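You operate a simulated robot arm through the tools that you are given. There is no shell and no other tool. Be economical: measure what you need, move in short steps, check, and stop when the job is done.

Carry out the task below with a simulated robot arm. There is one attempt and no reset: what you move stays moved.

TASK
Fetch the ball cheese from the top of the corner bench and set it on the white narrow board.

It is judged by the outcome, as a careful person would: the job done as asked, and still so three seconds after it is handed in. It fails if anything else is knocked over, pushed out of place, dropped, spilled or broken.

THE ROBOT
A 7-joint arm with a two-finger parallel gripper, fixed in place. Base frame: the origin is at the foot of the arm, x ahead of it, y to its left, z up; the work surface is at about z = 0. Lengths are in m, angles in rad, forces in N, time in s.
With the tool pointing down near the work surface it reaches from about 0.22 to 0.58 m from the base axis. Its first joint turns from -1.152 to 1.152 rad. Payload 2.5 kg.
The tool frame sits at the grasp point between the pads (the TCP): z along the fingers, y along the line on which they close. The tips reach 0.023 m beyond it. The gripper opens to 0.094 m. The fingers are 0.038 m wide and 0.01 m thick; the gripper's body (0.054 by 0.096 m) begins 0.039 m behind the TCP.
Orientation is that of the tool frame in the base frame, as a unit quaternion [x, y, z, w]. With the fingers straight down and closing along the base's y, the tool's x points along the base's -x, its y along +y and its z along -z.

THE INTERFACE
- The arm moves only by the tool move_arm. Its argument "steps" is a list of rows, each an object of numbers (a shift or turn left out is 0, a gripper value left out holds the last): "x", "y", "z": the shift along the tool's x, y, z in m; "ax", "ay", "az": the turn, a rotation vector about the tool's x, y, z in rad; "gripper": the gripper command, from -1 (shut) to 1 (fully open), values between in proportion. In form: [{"x": .., "y": .., "z": .., "ax": .., "ay": .., "az": .., "gripper": ..}, ...]. A call has 1 to 12 rows; each row shifts and turns the commanded pose from where the row before left it, along the tool's axes as they then stand. Rows are played at 5 a second. More than 0.05 m and 0.15 rad between two rows, or a gripper value outside its range, and nothing of the call is played. Where a pose cannot be reached the arm comes as near as it can. A force on the tool above 40 N (or 10 N above the force at the start of the call, whichever is more), or a blocked arm, ends the call early, and 0.2 s more pass. The fingers move at their own pace (about 0.108 m/s each) and stop on an object; they squeeze with about 44 N. The grip force told is the motor's: it shows also when the fingers shut on nothing. Time passes only in rows, and 0.2 s behind the last, so rows that do not move let the fingers close. The reply holds the time, the measured pose of the TCP, the force on the tool along the base axes, the opening and the grip force, in the units named above and with some noise, and new pictures: "pictures" is both (left out), scene, wrist or none.
- Cameras (640 x 400 px; columns grow to the right, rows downward): "scene" is fixed at [0.127, -0.4103, 0.5539]; the picture's right is [0.77, -0.64, 0.00], its down [-0.31, -0.37, -0.88] and it looks along [0.56, 0.67, -0.48] (base axes); focal length 375 px, centre (320, 200). "wrist" rides on the gripper at [-0.039, 0, -0.044] in the tool frame; the picture's right is [0.00, -1.00, 0.00], its down [0.97, 0.00, -0.24] and it looks along [0.24, 0.00, 0.97] (tool axes); focal length 218 px, centre (320, 200).
- measure_at(camera, pixels): there is no depth. For up to 12 entries [column, row, z] of the newest picture of that camera ("zoom" is the newest enlarged one), the place [x, y] in the base frame at which the ray of that pixel passes the height z, good to about 0.002 m. No time passes.
- inspect(camera, box): a new picture of the part [left, top, right, bottom] of that camera's present view, enlarged. No time passes.
- hand_in(): hands the job in; it is judged then, once.

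Go step by step. Measure first, check grasps and placings, and put right what went wrong. The budget is 60 turns and 150 pictures, counting those below and the enlarged ones. Unless the task says otherwise, let go and move clear before handing in, and close with one line.

The tools are called after ">>>" as name(argument=value, ...) on one line, values as JSON. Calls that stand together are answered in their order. move_arm: Moves the arm, as the interface text tells. Its arguments: {"type":"object","properties":{"steps":{"type":"array"},"pictures":{"type":"string","enum":["both","scene","wrist","none"]}},"required":["steps"]} The other tools are called the same way: measure_at (camera, pixels) gives the place at which the rays of pixels pass given heights; inspect (camera, box) takes an enlarged picture of a part of a camera's view; hand_in () hands the job in.

At the start:

```text
time_s: 0.0
position: [0.3903, 0.0755, 0.2938]
orientation: [0.0, 1.0, 0.001, 0.0]
ft_force: [-0.8, 0.1, -0.5]
gripper_width: 0.094
finger_force: 0.1
```

scene: 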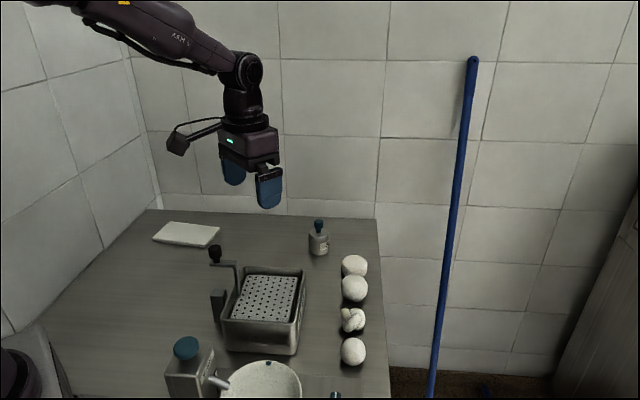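
wrist: 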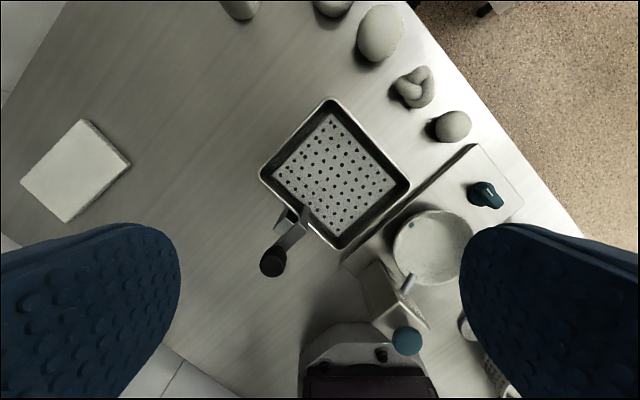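

The row of pale items on the right of the scene (near 354,265 to 352,352) may include the ball cheese, and the white board looks to be at (187,234). I'll enlarge both views to tell them apart.

>>> inspect(camera="scene", box=[290, 210, 400, 380])

>>> inspect(camera="wrist", box=[210, 0, 530, 200])

>>> inspect(camera="scene", box=[130, 200, 350, 400])

```text
2.35 times, centred on (345, 295) of scene
```

zoom: 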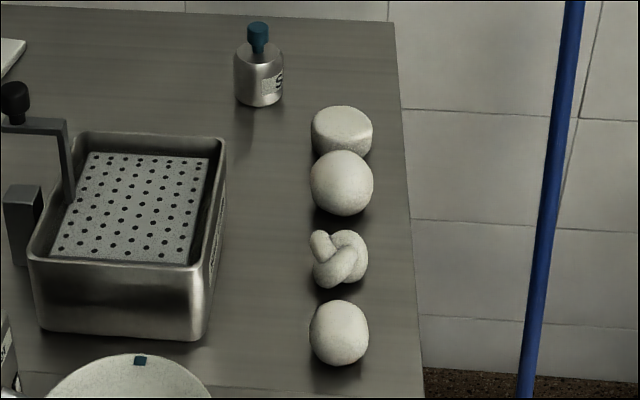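

```text
2.00 times, centred on (370, 100) of wrist
```

zoom: 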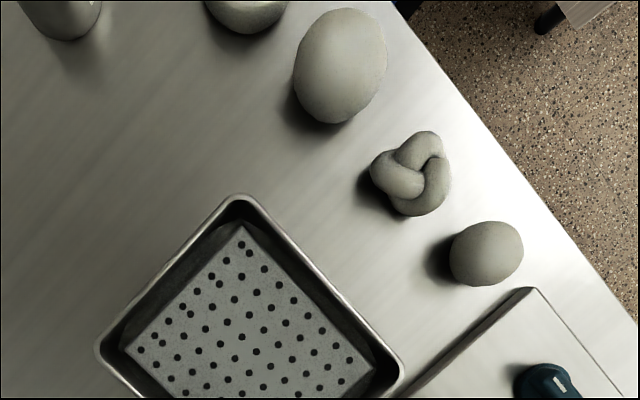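

```text
2.00 times, centred on (240, 300) of scene
```

zoom: 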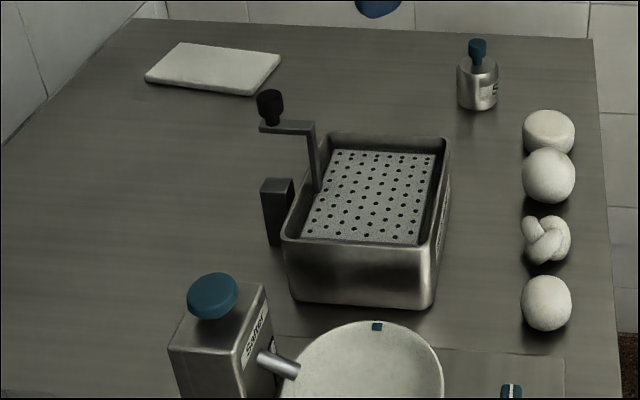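

There are four candidates: a flat drum, a round one at (354,288), a knot, and one more at (352,352), with a board at (187,234). I'll measure them and the board.

>>> measure_at(camera="scene", pixels=[[354, 266, 0.02], [354, 288, 0.025], [352, 320, 0.02], [352, 352, 0.02], [152, 239, 0.012], [171, 222, 0.012], [220, 227, 0.012], [205, 247, 0.012]])

>>> measure_at(camera="wrist", pixels=[[380, 33, 0.025], [415, 87, 0.02], [453, 126, 0.02], [20, 181, 0.012], [83, 119, 0.012], [130, 160, 0.012], [66, 222, 0.012], [475, 145, 0.0], [523, 203, 0.0]])

```text
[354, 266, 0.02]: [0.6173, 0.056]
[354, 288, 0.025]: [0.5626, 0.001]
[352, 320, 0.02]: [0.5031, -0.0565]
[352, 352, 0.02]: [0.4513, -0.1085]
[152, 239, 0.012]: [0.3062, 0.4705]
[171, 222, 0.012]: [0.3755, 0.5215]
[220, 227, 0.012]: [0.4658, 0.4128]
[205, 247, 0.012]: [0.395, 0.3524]
```

```text
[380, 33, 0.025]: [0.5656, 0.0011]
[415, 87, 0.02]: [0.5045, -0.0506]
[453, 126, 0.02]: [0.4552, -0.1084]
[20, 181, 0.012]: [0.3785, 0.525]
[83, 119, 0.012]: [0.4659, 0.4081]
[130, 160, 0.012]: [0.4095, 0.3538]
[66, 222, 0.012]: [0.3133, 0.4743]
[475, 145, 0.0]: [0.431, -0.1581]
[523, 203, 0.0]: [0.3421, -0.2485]
```

The board spans roughly 0.15 x 0.09 m, centred near (0.39, 0.44). I still need to tell the objects at (0.565, 0.001) and (0.455, -0.108) apart, so I'll move the wrist camera above them.

>>> move_arm(steps=[{"x": -0.022, "y": -0.025, "z": 0.008}, {"x": -0.022, "y": -0.025, "z": 0.008}, {"x": -0.022, "y": -0.025, "z": 0.008}, {"x": -0.022, "y": -0.025, "z": 0.008}, {"x": -0.022, "y": -0.025, "z": 0.008}, {}, {}])

```text
time_s: 1.6
position: [0.5012, -0.0493, 0.2537]
orientation: [0.0, 1.0, 0.0, -0.001]
ft_force: [0.1, -0.8, -0.6]
gripper_width: 0.094
finger_force: 0.2
```

scene: 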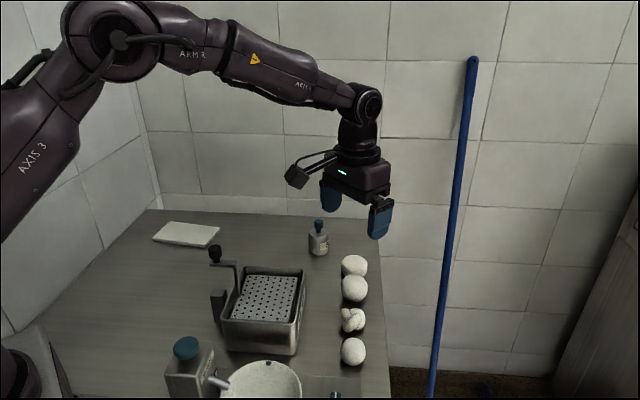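
wrist: 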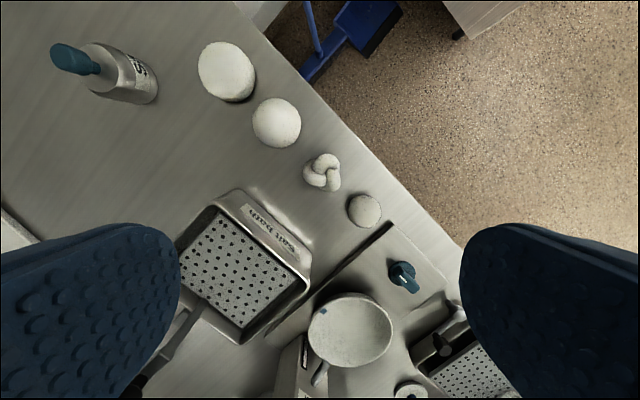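

>>> inspect(camera="wrist", box=[190, 35, 400, 235])

>>> inspect(camera="scene", box=[325, 250, 385, 370])

>>> inspect(camera="wrist", box=[270, 200, 530, 400])

```text
2.00 times, centred on (295, 135) of wrist
```

zoom: 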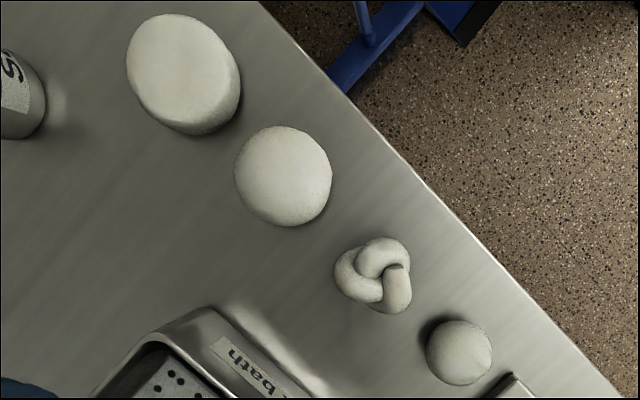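

```text
3.33 times, centred on (355, 310) of scene
```

zoom: 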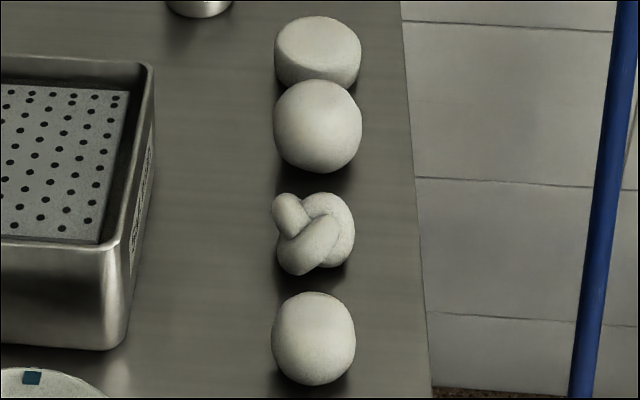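

```text
2.00 times, centred on (400, 300) of wrist
```

zoom: 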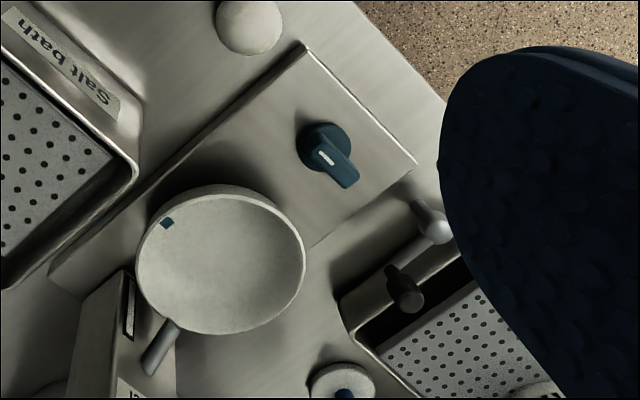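

Both the object at (354,288) and the one at (352,352) look roundish, and the other one seems smaller and more barrel-shaped. I'll lower the camera for a closer look at both.

>>> move_arm(steps=[{"x": 0.01, "y": -0.005, "z": 0.03}, {"x": 0.01, "y": -0.005, "z": 0.03}, {"y": -0.005, "z": 0.03}, {}, {}], pictures="none")

>>> inspect(camera="wrist", box=[160, 0, 480, 200])

```text
time_s: 2.8
position: [0.4815, -0.0657, 0.1642]
orientation: [0.0, 1.0, 0.0, -0.001]
ft_force: [-0.3, -0.3, 0.0]
gripper_width: 0.0939
finger_force: 0.1
```

```text
2.00 times, centred on (320, 100) of wrist
```

zoom: 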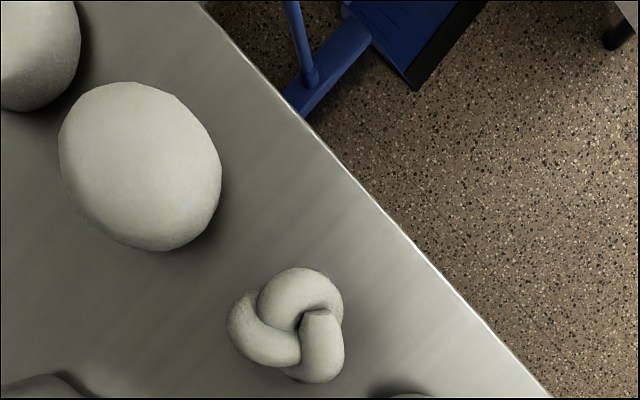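

The object at (70,82 of the wrist view) looks like a smooth ball. Next I'll look at the one further down the same picture.

>>> inspect(camera="wrist", box=[240, 130, 480, 280])

>>> inspect(camera="scene", box=[330, 330, 375, 375])

>>> inspect(camera="scene", box=[330, 265, 375, 310])

```text
2.67 times, centred on (360, 205) of wrist
```

zoom: 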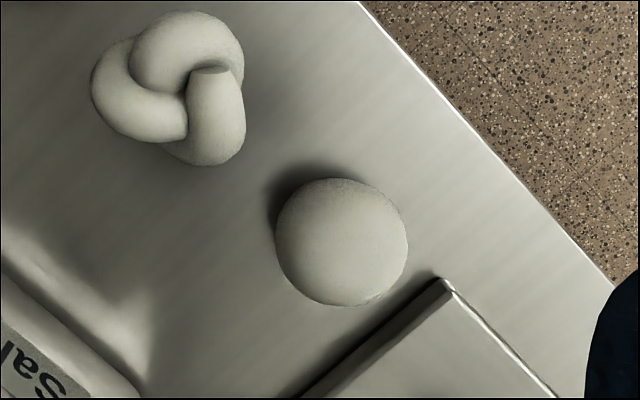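

```text
8.89 times, centred on (352, 352) of scene
```

zoom: 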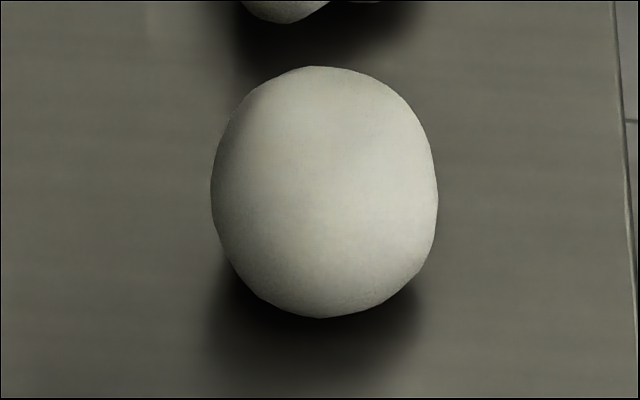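

```text
8.89 times, centred on (352, 288) of scene
```

zoom: 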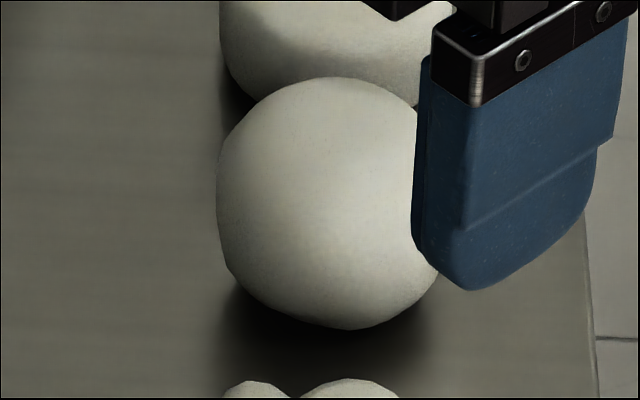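

The two round objects differ in size (about 0.056 m and 0.043 m), and I need a flatter view to compare their shapes. I'll slide to the open right-hand side of the bench and roll the camera towards them.

>>> move_arm(steps=[{"x": -0.01, "y": -0.04}, {"x": -0.01, "y": -0.04}, {"x": -0.005, "y": -0.04}, {"y": -0.04}, {"ax": -0.15}, {"ax": -0.15}, {"ax": -0.15}, {}, {}])

```text
time_s: 4.8
position: [0.506, -0.2254, 0.1623]
orientation: [0.0, 0.975, 0.224, -0.001]
ft_force: [0.4, 0.1, 0.0]
gripper_width: 0.0941
finger_force: 0.0
```

scene: 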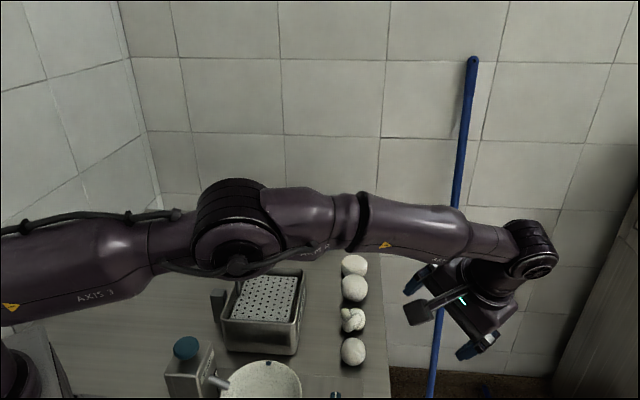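
wrist: 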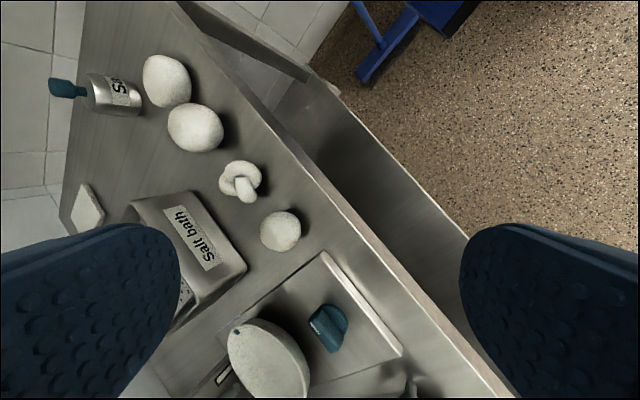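

>>> inspect(camera="wrist", box=[130, 40, 320, 260])

>>> inspect(camera="wrist", box=[240, 190, 320, 270])

>>> inspect(camera="wrist", box=[155, 90, 235, 170])

```text
1.82 times, centred on (225, 150) of wrist
```

zoom: 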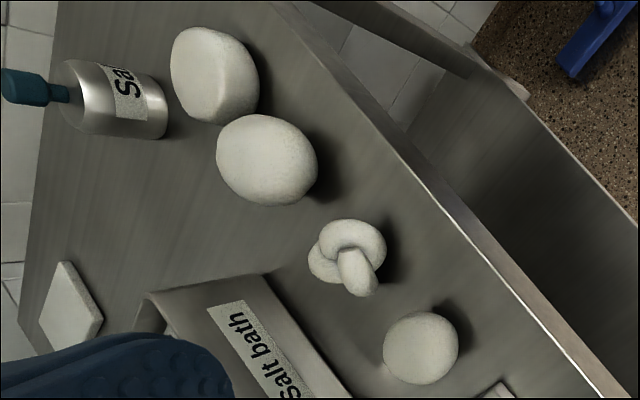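

```text
5.00 times, centred on (280, 230) of wrist
```

zoom: 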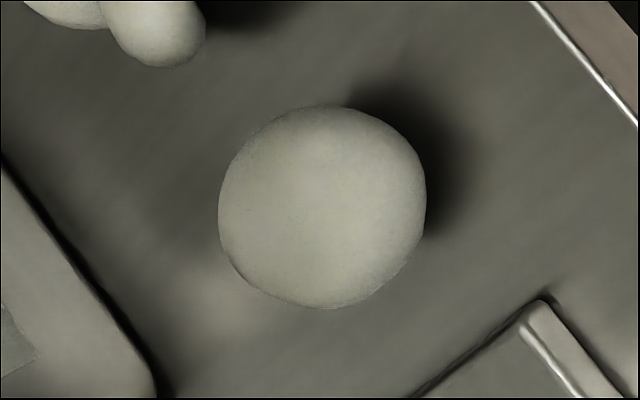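

```text
5.00 times, centred on (195, 130) of wrist
```

zoom: 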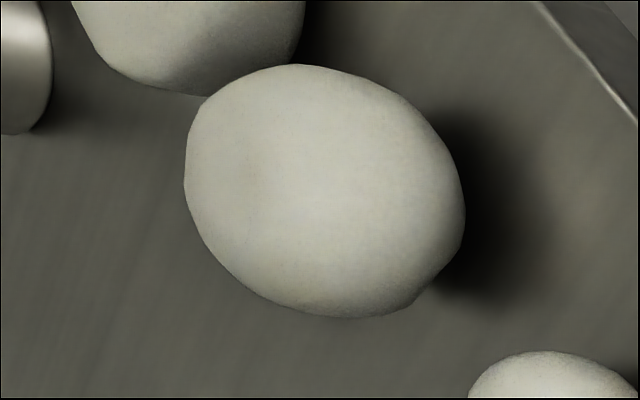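

Allowing for perspective, both the object at (195,128) and the one at (280,230) still read as spheres. I'll go lower and roll further for a nearly horizontal view.

>>> move_arm(steps=[{"y": -0.015, "z": 0.031}, {"y": -0.015, "z": 0.031}, {"ax": -0.15}, {"ax": -0.15}, {}, {}], pictures="wrist")

>>> inspect(camera="wrist", box=[160, 60, 380, 260])

```text
time_s: 6.2
position: [0.4809, -0.2129, 0.1014]
orientation: [0.0, 0.93, 0.367, 0.0]
ft_force: [1.0, 0.7, 0.3]
gripper_width: 0.0938
finger_force: 0.1
out of reach, approached as far as the arm can: row 3, 4
```

wrist: 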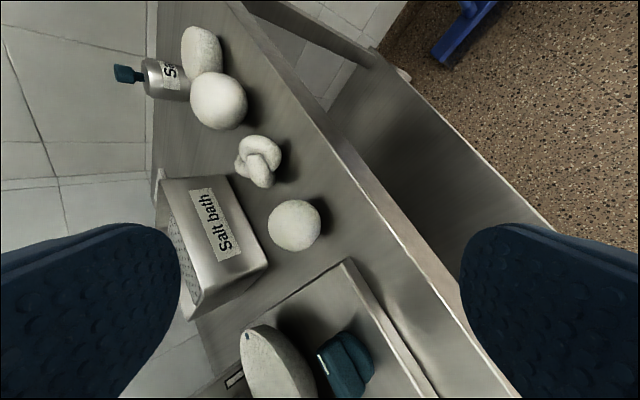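

```text
2.00 times, centred on (270, 160) of wrist
```

zoom: 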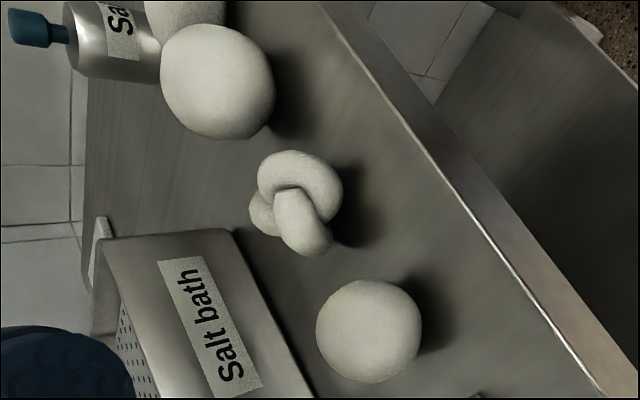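

Both remain round in this view, so I'll enlarge each one to measure its outline precisely.

>>> inspect(camera="wrist", box=[180, 62, 260, 142])

>>> inspect(camera="wrist", box=[254, 186, 334, 266])

```text
5.00 times, centred on (220, 102) of wrist
```

zoom: 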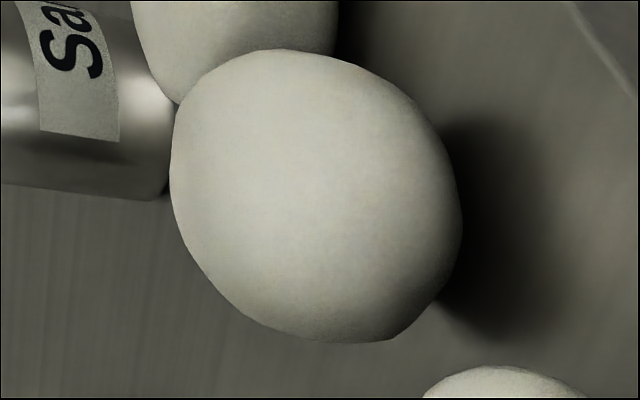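

```text
5.00 times, centred on (294, 226) of wrist
```

zoom: 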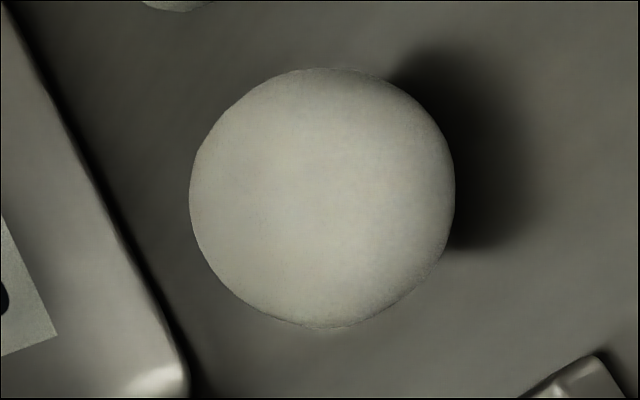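

Allowing for perspective stretch (1.19 at that offset), the object at (220,102) is a true full-sized sphere, about 0.056 m, beside the drum and the knot. The other is a much smaller piece, so I take the full-sized ball to be the ball cheese. I'll back up, level the tool and yaw it so the fingers close across the row.

>>> move_arm(steps=[{"y": 0.034, "z": -0.036}, {"y": 0.034, "z": -0.036}, {"ax": 0.15}, {"ax": 0.15}, {"ax": 0.15}, {"ax": 0.15}, {"ax": 0.15}, {}], pictures="none")

```text
time_s: 8.0
position: [0.4803, -0.2137, 0.2021]
orientation: [0.0, 1.0, -0.001, -0.001]
ft_force: [0.2, -0.4, -0.4]
gripper_width: 0.0941
finger_force: 0.1
```

The tool is level again at z 0.20. I'll move over the ball and yaw by -0.785.

>>> move_arm(steps=[{"x": -0.016, "y": 0.043}, {"x": -0.016, "y": 0.043}, {"x": -0.016, "y": 0.043}, {"x": -0.016, "y": 0.043}, {"x": -0.016, "y": 0.043}, {"az": -0.15}, {"az": -0.15}, {"az": -0.15}, {"az": -0.15}, {"az": -0.15}, {"az": -0.035}, {}])

```text
time_s: 10.6
position: [0.5611, 0.0007, 0.2034]
orientation: [-0.383, 0.924, -0.001, 0.001]
ft_force: [-0.4, -0.5, 0.4]
gripper_width: 0.0939
finger_force: 0.1
```

scene: 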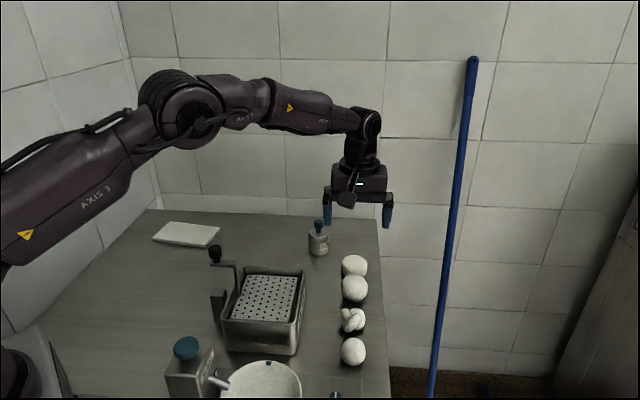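
wrist: 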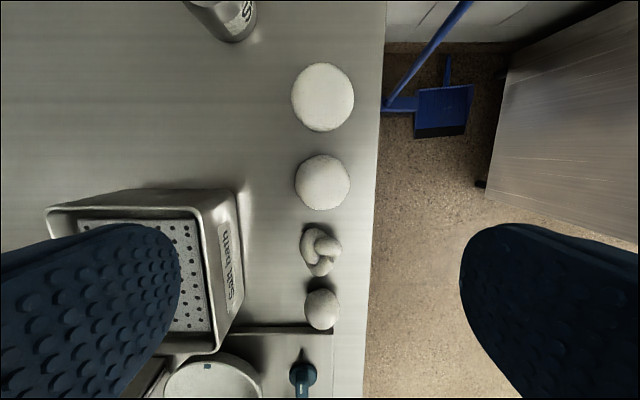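

The ball is at (322,182), framed by the drum and knot above and below and with the salt bath to its left. I'll measure the ball's centre and the clearances.

>>> measure_at(camera="wrist", pixels=[[322, 182, 0.028], [295, 182, 0.028], [350, 182, 0.028], [322, 154, 0.028], [322, 210, 0.028], [322, 97, 0.04], [234, 189, 0.07], [234, 189, 0.05], [380, 182, 0.0]])

>>> inspect(camera="wrist", box=[180, 50, 400, 340])

```text
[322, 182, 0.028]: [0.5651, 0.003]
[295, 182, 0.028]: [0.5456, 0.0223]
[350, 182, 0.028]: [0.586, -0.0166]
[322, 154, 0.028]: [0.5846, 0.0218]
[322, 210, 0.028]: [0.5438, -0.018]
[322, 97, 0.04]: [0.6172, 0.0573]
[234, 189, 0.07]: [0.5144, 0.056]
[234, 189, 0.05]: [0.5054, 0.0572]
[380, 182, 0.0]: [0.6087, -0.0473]
```

```text
1.38 times, centred on (290, 195) of wrist
```

zoom: 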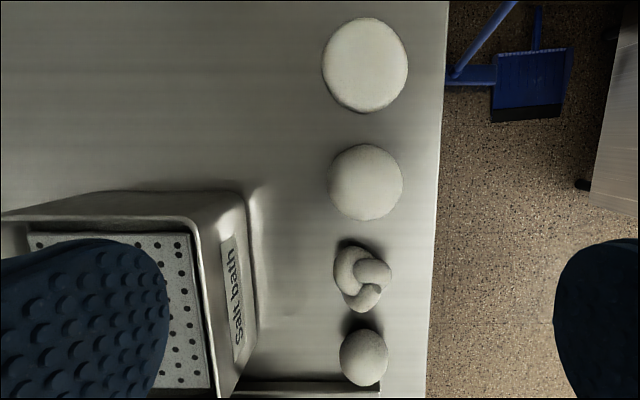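

The ball is centred at (0.565, 0.0025), about 0.056 m across, and the bath corner clears the finger by about 2 cm. I'll descend in two stages.

>>> move_arm(steps=[{"x": -0.004, "y": -0.0016, "gripper": 0.75}, {"z": 0.04}, {"z": 0.04}, {"z": 0.03}, {}, {}])

```text
time_s: 12.0
position: [0.5663, 0.0021, 0.0933]
orientation: [-0.383, 0.924, 0.0, 0.0]
ft_force: [0.3, -0.5, 0.1]
gripper_width: 0.0822
finger_force: 0.0
```

scene: 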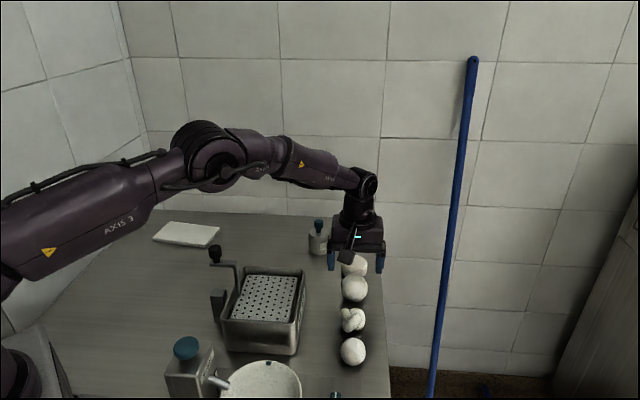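
wrist: 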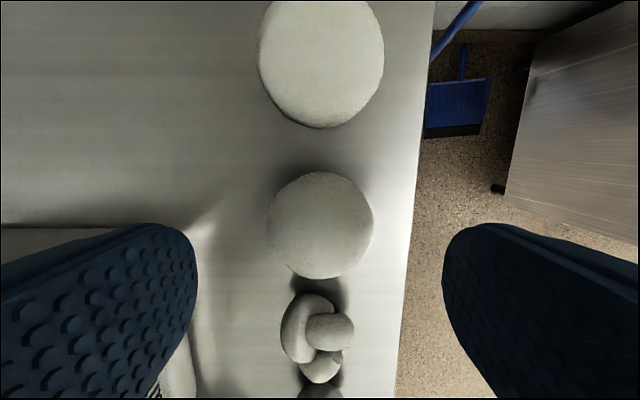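

The ball (320,225) is centred between the fingers. I'll confirm the position and the drum's height, then go down.

>>> measure_at(camera="wrist", pixels=[[320, 225, 0.028], [320, 172, 0.028], [320, 278, 0.028], [322, 60, 0.04]])

>>> inspect(camera="scene", box=[310, 220, 400, 310])

```text
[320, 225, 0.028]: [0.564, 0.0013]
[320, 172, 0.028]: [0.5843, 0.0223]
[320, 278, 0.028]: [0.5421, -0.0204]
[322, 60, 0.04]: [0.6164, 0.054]
```

```text
4.44 times, centred on (355, 265) of scene
```

zoom: 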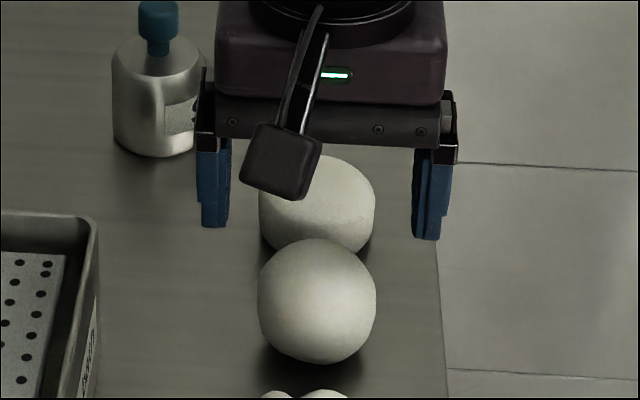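

The centre is confirmed at about (0.564, 0.001), and the hanging bracket (280,160 in the zoom) stays well above the knot. I'll descend to grasp height and close.

>>> move_arm(steps=[{"x": 0.0018, "z": 0.032}, {"z": 0.031}, {}, {"gripper": -1}, {}, {}, {}])

```text
time_s: 13.6
position: [0.563, 0.0021, 0.0297]
orientation: [-0.383, 0.924, 0.001, 0.0]
ft_force: [0.5, -0.3, 0.1]
gripper_width: 0.0543
finger_force: 43.5
```

scene: 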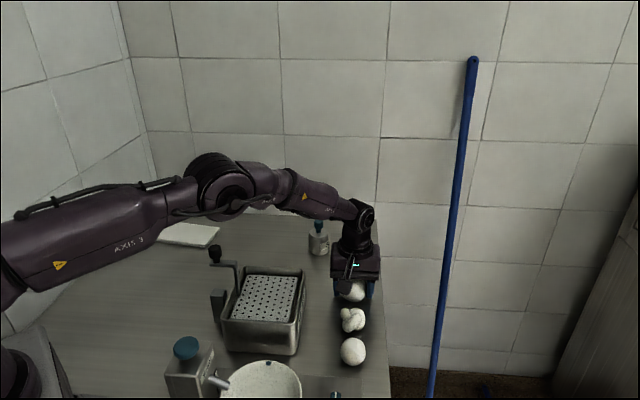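
wrist: 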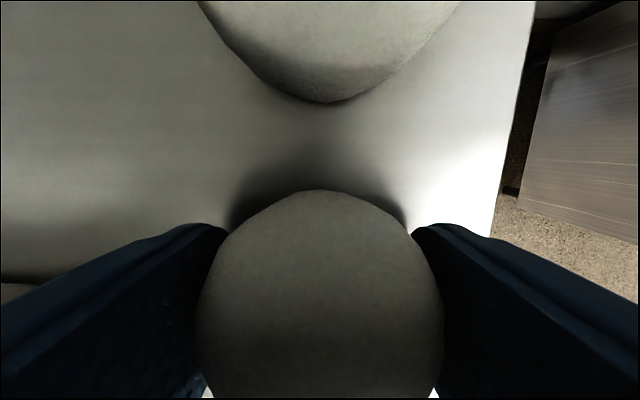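

The ball is gripped at an opening of 0.054 m. I'll lift it straight up.

>>> move_arm(steps=[{"z": -0.03}, {"z": -0.04}, {"z": -0.045}, {"z": -0.045}, {"z": -0.03}, {}])

```text
time_s: 15.0
position: [0.5642, 0.0014, 0.2198]
orientation: [-0.384, 0.923, -0.001, 0.0]
ft_force: [-0.3, 0.2, 0.1]
gripper_width: 0.0001
finger_force: 42.4
```

scene: 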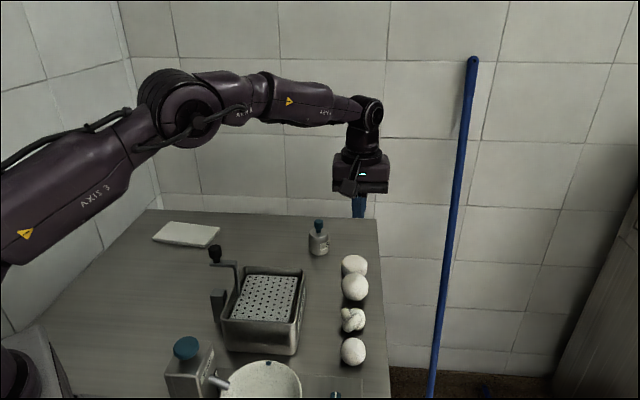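
wrist: 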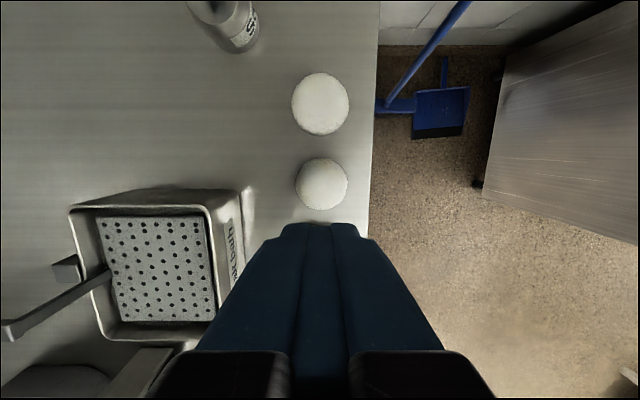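

The fingers closed fully, so the ball slipped out, and it is still on the bench near (322,184). I'll open and measure its position afresh.

>>> move_arm(steps=[{"gripper": 0.75}, {}, {}], pictures="wrist")

>>> inspect(camera="wrist", box=[280, 140, 370, 230])

>>> inspect(camera="scene", box=[315, 245, 395, 325])

```text
time_s: 15.8
position: [0.5639, 0.0023, 0.2184]
orientation: [-0.383, 0.924, 0.0, 0.0]
ft_force: [-0.4, 0.5, 0.0]
gripper_width: 0.0824
finger_force: 0.1
```

wrist: 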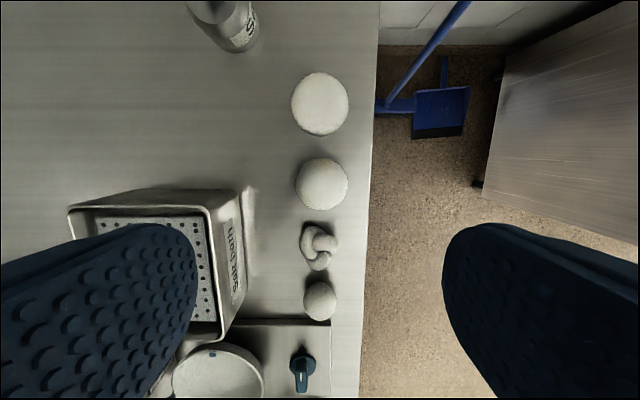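

```text
4.44 times, centred on (325, 185) of wrist
```

zoom: 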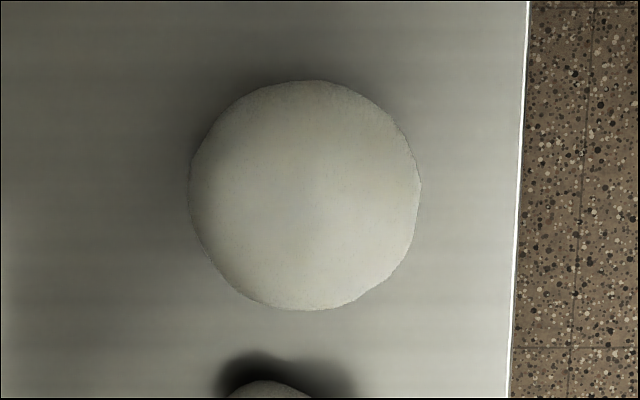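

```text
5.00 times, centred on (355, 285) of scene
```

zoom: 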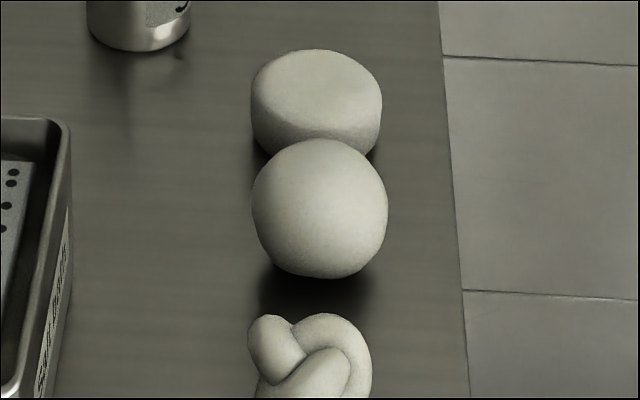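

The ball's centre is near (321.6, 183.9) and it looks undisturbed. I'll measure its centre and edges.

>>> measure_at(camera="wrist", pixels=[[321.6, 183.9, 0.028], [295.5, 183.9, 0.028], [347.8, 183.9, 0.028], [321.6, 157.9, 0.028], [321.6, 209.9, 0.028]])

>>> measure_at(camera="scene", pixels=[[355, 286.5, 0.028], [342, 286.5, 0.028], [369, 286.5, 0.028], [356, 272.6, 0.028], [356, 300.4, 0.028]])

```text
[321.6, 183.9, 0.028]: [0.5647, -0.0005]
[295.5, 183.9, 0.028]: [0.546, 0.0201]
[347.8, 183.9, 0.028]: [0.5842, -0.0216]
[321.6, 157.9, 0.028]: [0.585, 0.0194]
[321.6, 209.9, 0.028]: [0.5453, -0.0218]
```

```text
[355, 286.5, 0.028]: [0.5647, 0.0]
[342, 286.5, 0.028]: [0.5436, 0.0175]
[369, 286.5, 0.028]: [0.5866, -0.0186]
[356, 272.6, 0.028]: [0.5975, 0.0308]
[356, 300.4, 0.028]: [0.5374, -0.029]
```

The centre is (0.5648, -0.0003) with radius about 0.028, so the previous grip sat slightly above the equator. I'll grip lower this time and lift slowly.

>>> move_arm(steps=[{"x": 0.0012, "y": -0.0025}, {"z": 0.045}, {"z": 0.045}, {"z": 0.045}, {"z": 0.03}, {"z": 0.02}, {}, {}], pictures="wrist")

```text
time_s: 17.6
position: [0.5638, -0.0008, 0.0325]
orientation: [-0.383, 0.924, 0.001, -0.001]
ft_force: [-0.4, 0.5, 0.0]
gripper_width: 0.0824
finger_force: 0.1
```

wrist: 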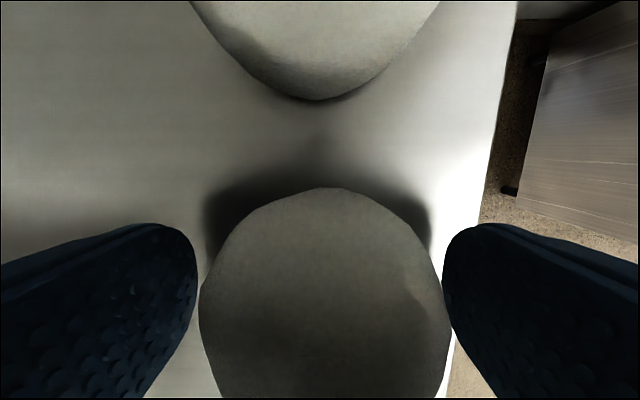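

Height is 0.0325 and the ball sits between the pads. I'll go down 7 mm, close with time to settle, then do a small slow test lift.

>>> move_arm(steps=[{"z": 0.007}, {}, {"gripper": -1}, {}, {}, {}, {}, {"z": -0.005}, {"z": -0.005}, {"z": -0.005}, {"z": -0.005}, {}])

```text
time_s: 20.2
position: [0.565, 0.0013, 0.0472]
orientation: [-0.383, 0.924, 0.0, 0.0]
ft_force: [-0.3, 0.5, -0.9]
gripper_width: 0.0529
finger_force: 43.5
```

scene: 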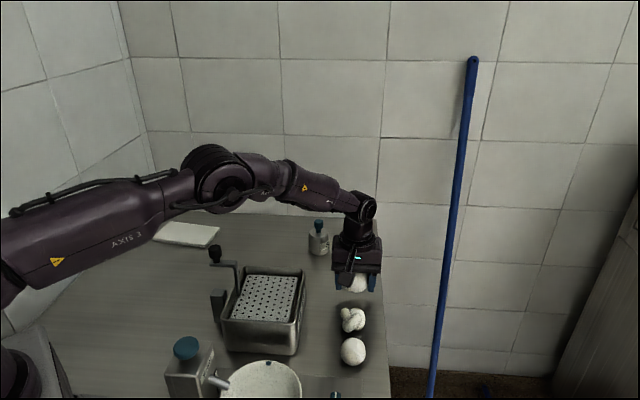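
wrist: 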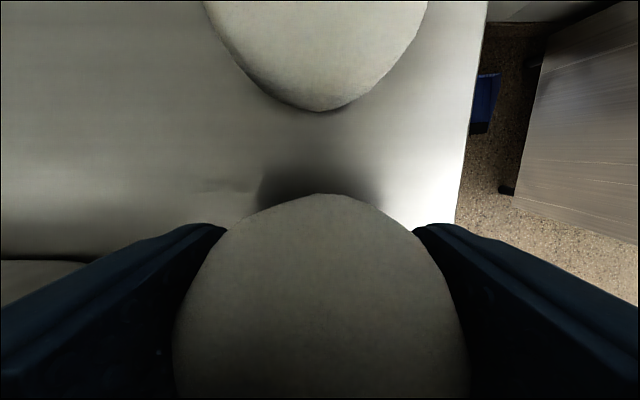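

The ball is rising with the gripper (0.053 m opening). I'll pause, then lift a little more to check for slip.

>>> move_arm(steps=[{}, {}, {}, {"z": -0.006}, {"z": -0.006}, {"z": -0.006}, {"z": -0.006}, {}])

>>> inspect(camera="scene", box=[315, 230, 405, 330])

```text
time_s: 22.0
position: [0.5652, 0.0008, 0.0706]
orientation: [-0.383, 0.924, 0.0, 0.0]
ft_force: [0.7, 0.2, -1.5]
gripper_width: 0.0526
finger_force: 43.6
```

scene: 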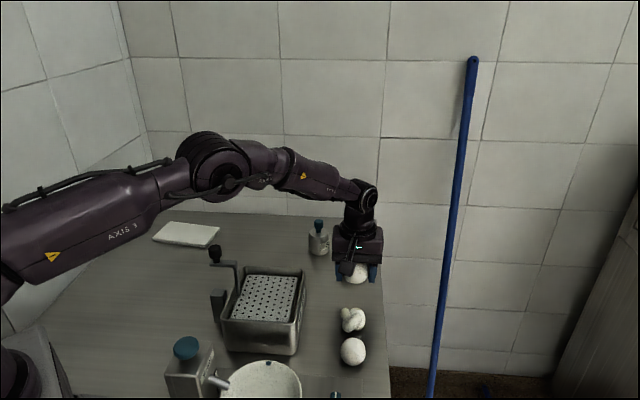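
wrist: 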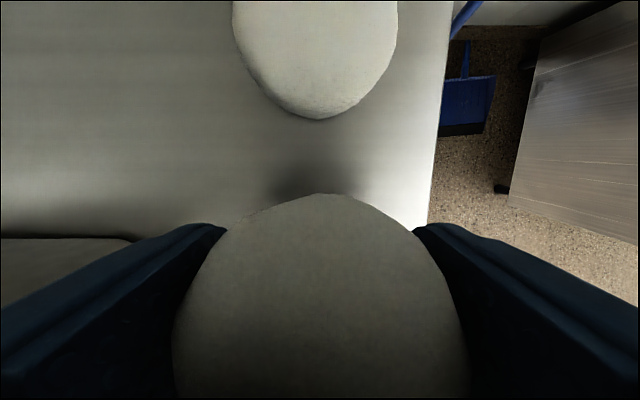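

```text
4.00 times, centred on (360, 280) of scene
```

zoom: 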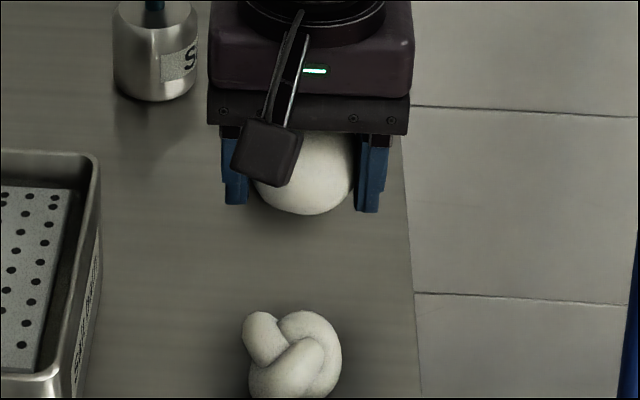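

The ball is held without slipping and hangs clear of the bench. I'll lift to about z 0.19 and check the wall near the board at (148,210).

>>> move_arm(steps=[{"z": -0.015}, {"z": -0.02}, {"z": -0.025}, {"z": -0.025}, {"z": -0.025}, {"z": -0.015}, {"az": -0.07}, {"az": -0.1}, {"az": -0.1}, {"az": -0.1}, {"az": -0.05}, {}])

>>> measure_at(camera="scene", pixels=[[148, 210, 0], [75, 280, 0], [318, 254, 0], [375, 218, 0]])

```text
time_s: 24.6
position: [0.5655, 0.0001, 0.1955]
orientation: [-0.567, 0.824, 0.0, 0.0]
ft_force: [0.2, 0.1, -1.5]
gripper_width: 0.0527
finger_force: 44.3
```

scene: 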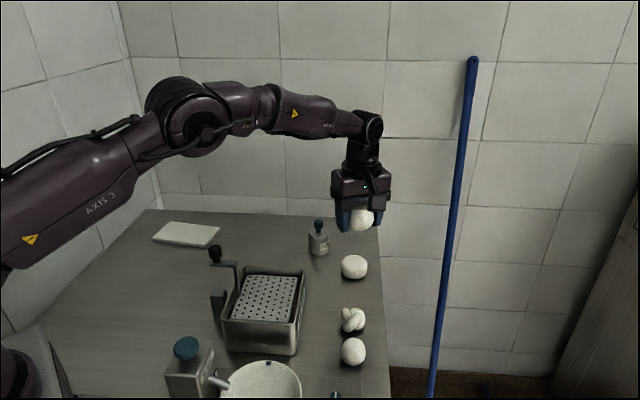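
wrist: 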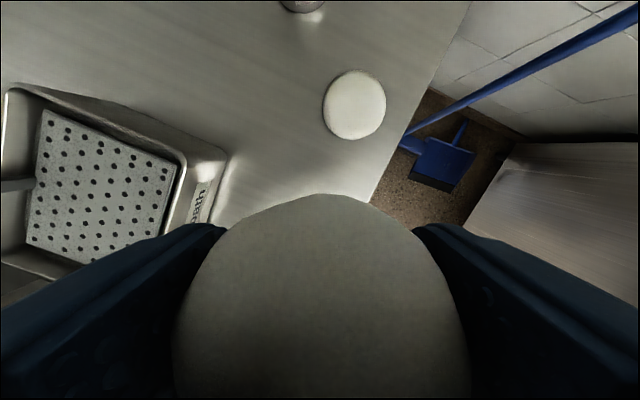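

```text
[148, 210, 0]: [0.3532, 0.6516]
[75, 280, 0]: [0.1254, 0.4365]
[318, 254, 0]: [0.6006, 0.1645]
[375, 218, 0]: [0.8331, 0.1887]
```

The grip is steady and the walls are over 0.13 m from the target spot. I'll carry the ball towards the board, first half.

>>> move_arm(steps=[{"x": -0.01, "y": 0.0095}, {"x": -0.0207, "y": 0.0193}, {"x": -0.0207, "y": 0.0193}, {"x": -0.0207, "y": 0.0193}, {"x": -0.0207, "y": 0.0193}, {"x": -0.0207, "y": 0.0193}, {"x": -0.0207, "y": 0.0193}, {"x": -0.0207, "y": 0.0193}, {"x": -0.0207, "y": 0.0193}, {"x": -0.01, "y": 0.0095}, {}], pictures="scene")

```text
time_s: 27.0
position: [0.47, 0.2363, 0.1963]
orientation: [-0.566, 0.825, -0.001, 0.0]
ft_force: [0.0, 0.5, 0.4]
gripper_width: 0.0524
finger_force: 44.2
```

scene: 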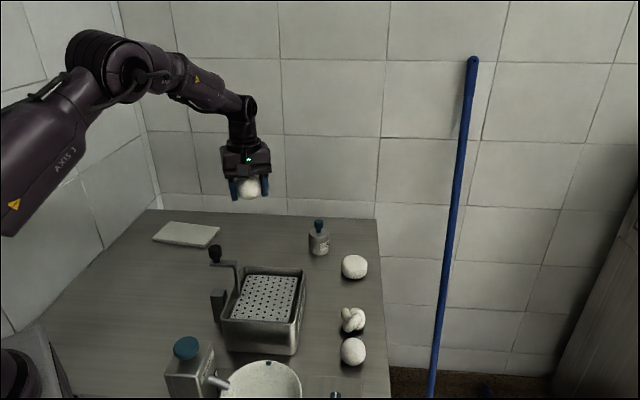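

The ball is still held at (0.47, 0.236). I'll do the second half of the carry and then yaw along with the arm.

>>> move_arm(steps=[{"x": -0.0104, "y": 0.0097}, {"x": -0.0207, "y": 0.0194}, {"x": -0.0207, "y": 0.0194}, {"x": -0.0207, "y": 0.0194}, {"x": -0.0207, "y": 0.0194}, {"x": -0.0207, "y": 0.0194}, {"x": -0.0207, "y": 0.0194}, {"x": -0.0104, "y": 0.0097, "az": -0.1}, {"az": -0.12}, {"az": -0.1}, {"az": -0.1}, {}])

```text
time_s: 29.6
position: [0.3944, 0.4205, 0.1965]
orientation: [0.727, -0.687, 0.0, -0.001]
ft_force: [0.0, -0.4, -1.0]
gripper_width: 0.0522
finger_force: 43.8
```

scene: 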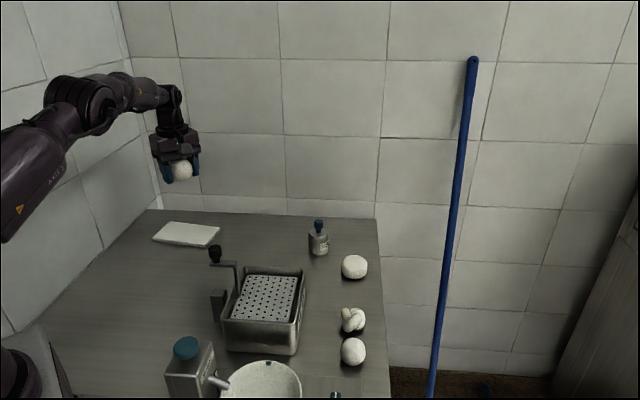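
wrist: 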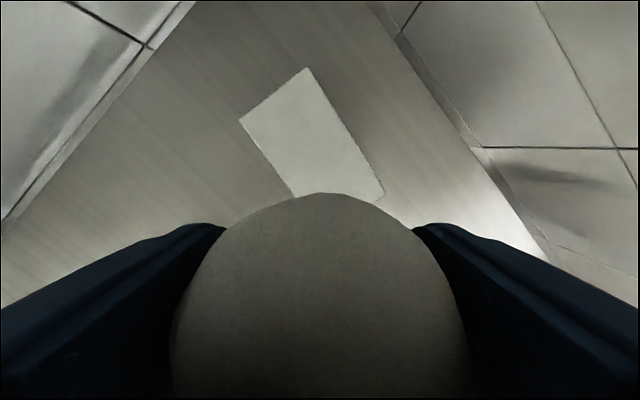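

I'm above the board, whose visible corners are at (240,122), (306,67) and (384,195) in the wrist view. I'll measure them to confirm the drop spot.

>>> measure_at(camera="wrist", pixels=[[240, 122, 0.012], [306, 67, 0.012], [384, 193, 0.012], [295, 195, 0.012]])

>>> inspect(camera="scene", box=[140, 210, 230, 260])

```text
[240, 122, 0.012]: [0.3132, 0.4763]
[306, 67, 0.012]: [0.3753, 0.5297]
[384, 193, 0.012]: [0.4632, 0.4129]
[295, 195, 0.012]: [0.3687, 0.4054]
```

```text
7.11 times, centred on (185, 235) of scene
```

zoom: 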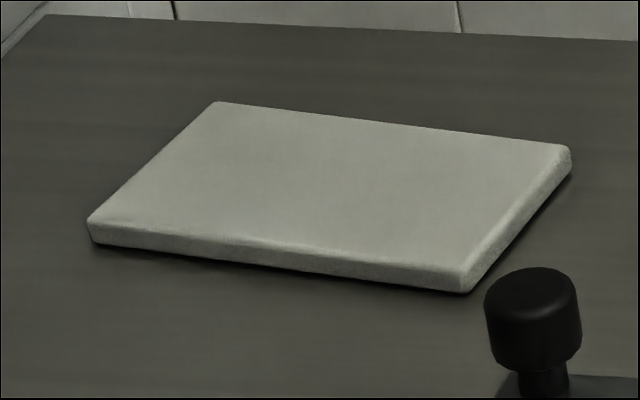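

The planned spot (0.394, 0.421) lies well inside the board, whose top I estimate at about z 0.010. I'll descend to just above contact.

>>> move_arm(steps=[{"z": 0.02}, {"z": 0.03}, {"z": 0.03}, {"z": 0.03}, {"z": 0.025}, {"z": 0.01}, {}])

>>> inspect(camera="scene", box=[140, 180, 240, 260])

```text
time_s: 31.2
position: [0.3953, 0.4178, 0.0507]
orientation: [0.726, -0.688, 0.0, -0.001]
ft_force: [0.5, -0.1, -0.8]
gripper_width: 0.0524
finger_force: 44.3
```

scene: 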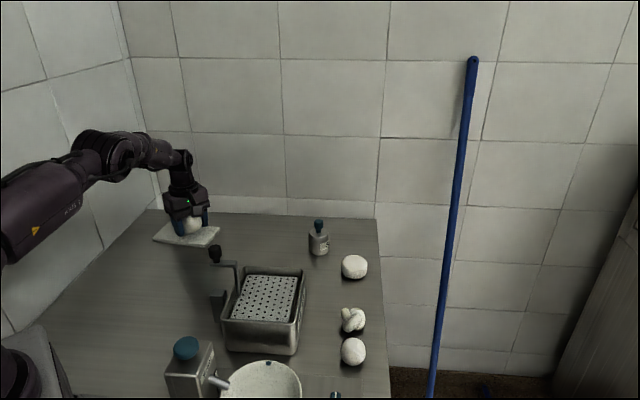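
wrist: 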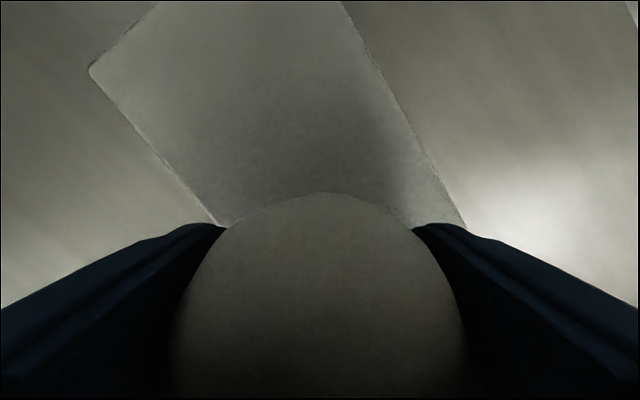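

```text
5.00 times, centred on (190, 220) of scene
```

zoom: 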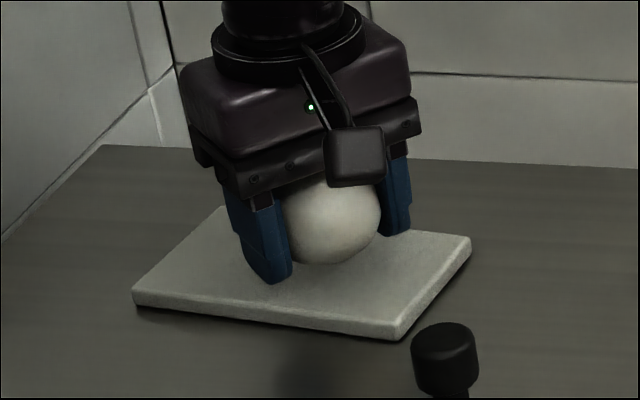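

The ball hovers over the board with a small gap. I'll nudge it 8 mm towards the board's middle and ease down in small steps, watching the force.

>>> move_arm(steps=[{"x": -0.008}, {"z": 0.004}, {"z": 0.003}, {"z": 0.003}, {}], pictures="scene")

>>> inspect(camera="scene", box=[140, 180, 240, 260])

```text
time_s: 32.4
position: [0.394, 0.4269, 0.0403]
orientation: [0.726, -0.687, 0.0, 0.0]
ft_force: [0.1, 0.2, -0.4]
gripper_width: 0.052
finger_force: 44.5
```

scene: 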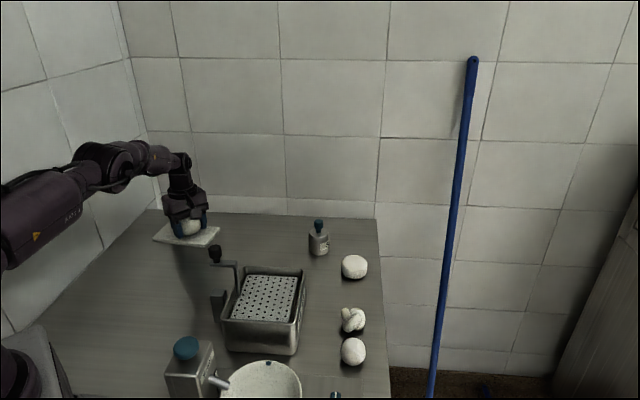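

```text
5.00 times, centred on (190, 220) of scene
```

zoom: 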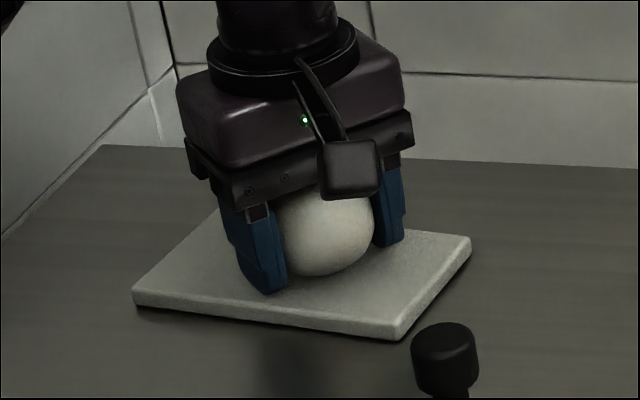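

It's nearly touching, with no contact force yet. I'll go down in 1.5 mm steps.

>>> move_arm(steps=[{"z": 0.0015}, {}, {"z": 0.0015}, {}], pictures="none")

```text
time_s: 33.4
position: [0.3941, 0.4276, 0.0386]
orientation: [0.726, -0.688, 0.0, -0.001]
ft_force: [0.6, 0.3, -0.9]
gripper_width: 0.0521
finger_force: 44.0
```

>>> move_arm(steps=[{"z": 0.0015}, {}, {}], pictures="none")

>>> inspect(camera="scene", box=[160, 200, 220, 250])

```text
time_s: 34.2
position: [0.395, 0.4281, 0.037]
orientation: [0.726, -0.687, 0.0, -0.001]
ft_force: [-0.1, -2.3, 10.9]
gripper_width: 0.0522
finger_force: 44.3
```

```text
8.00 times, centred on (190, 225) of scene
```

zoom: 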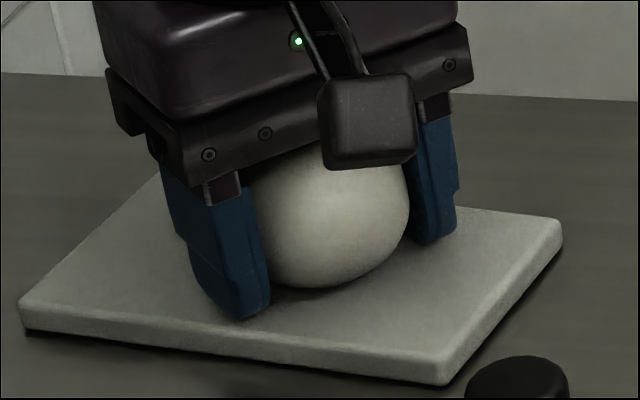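

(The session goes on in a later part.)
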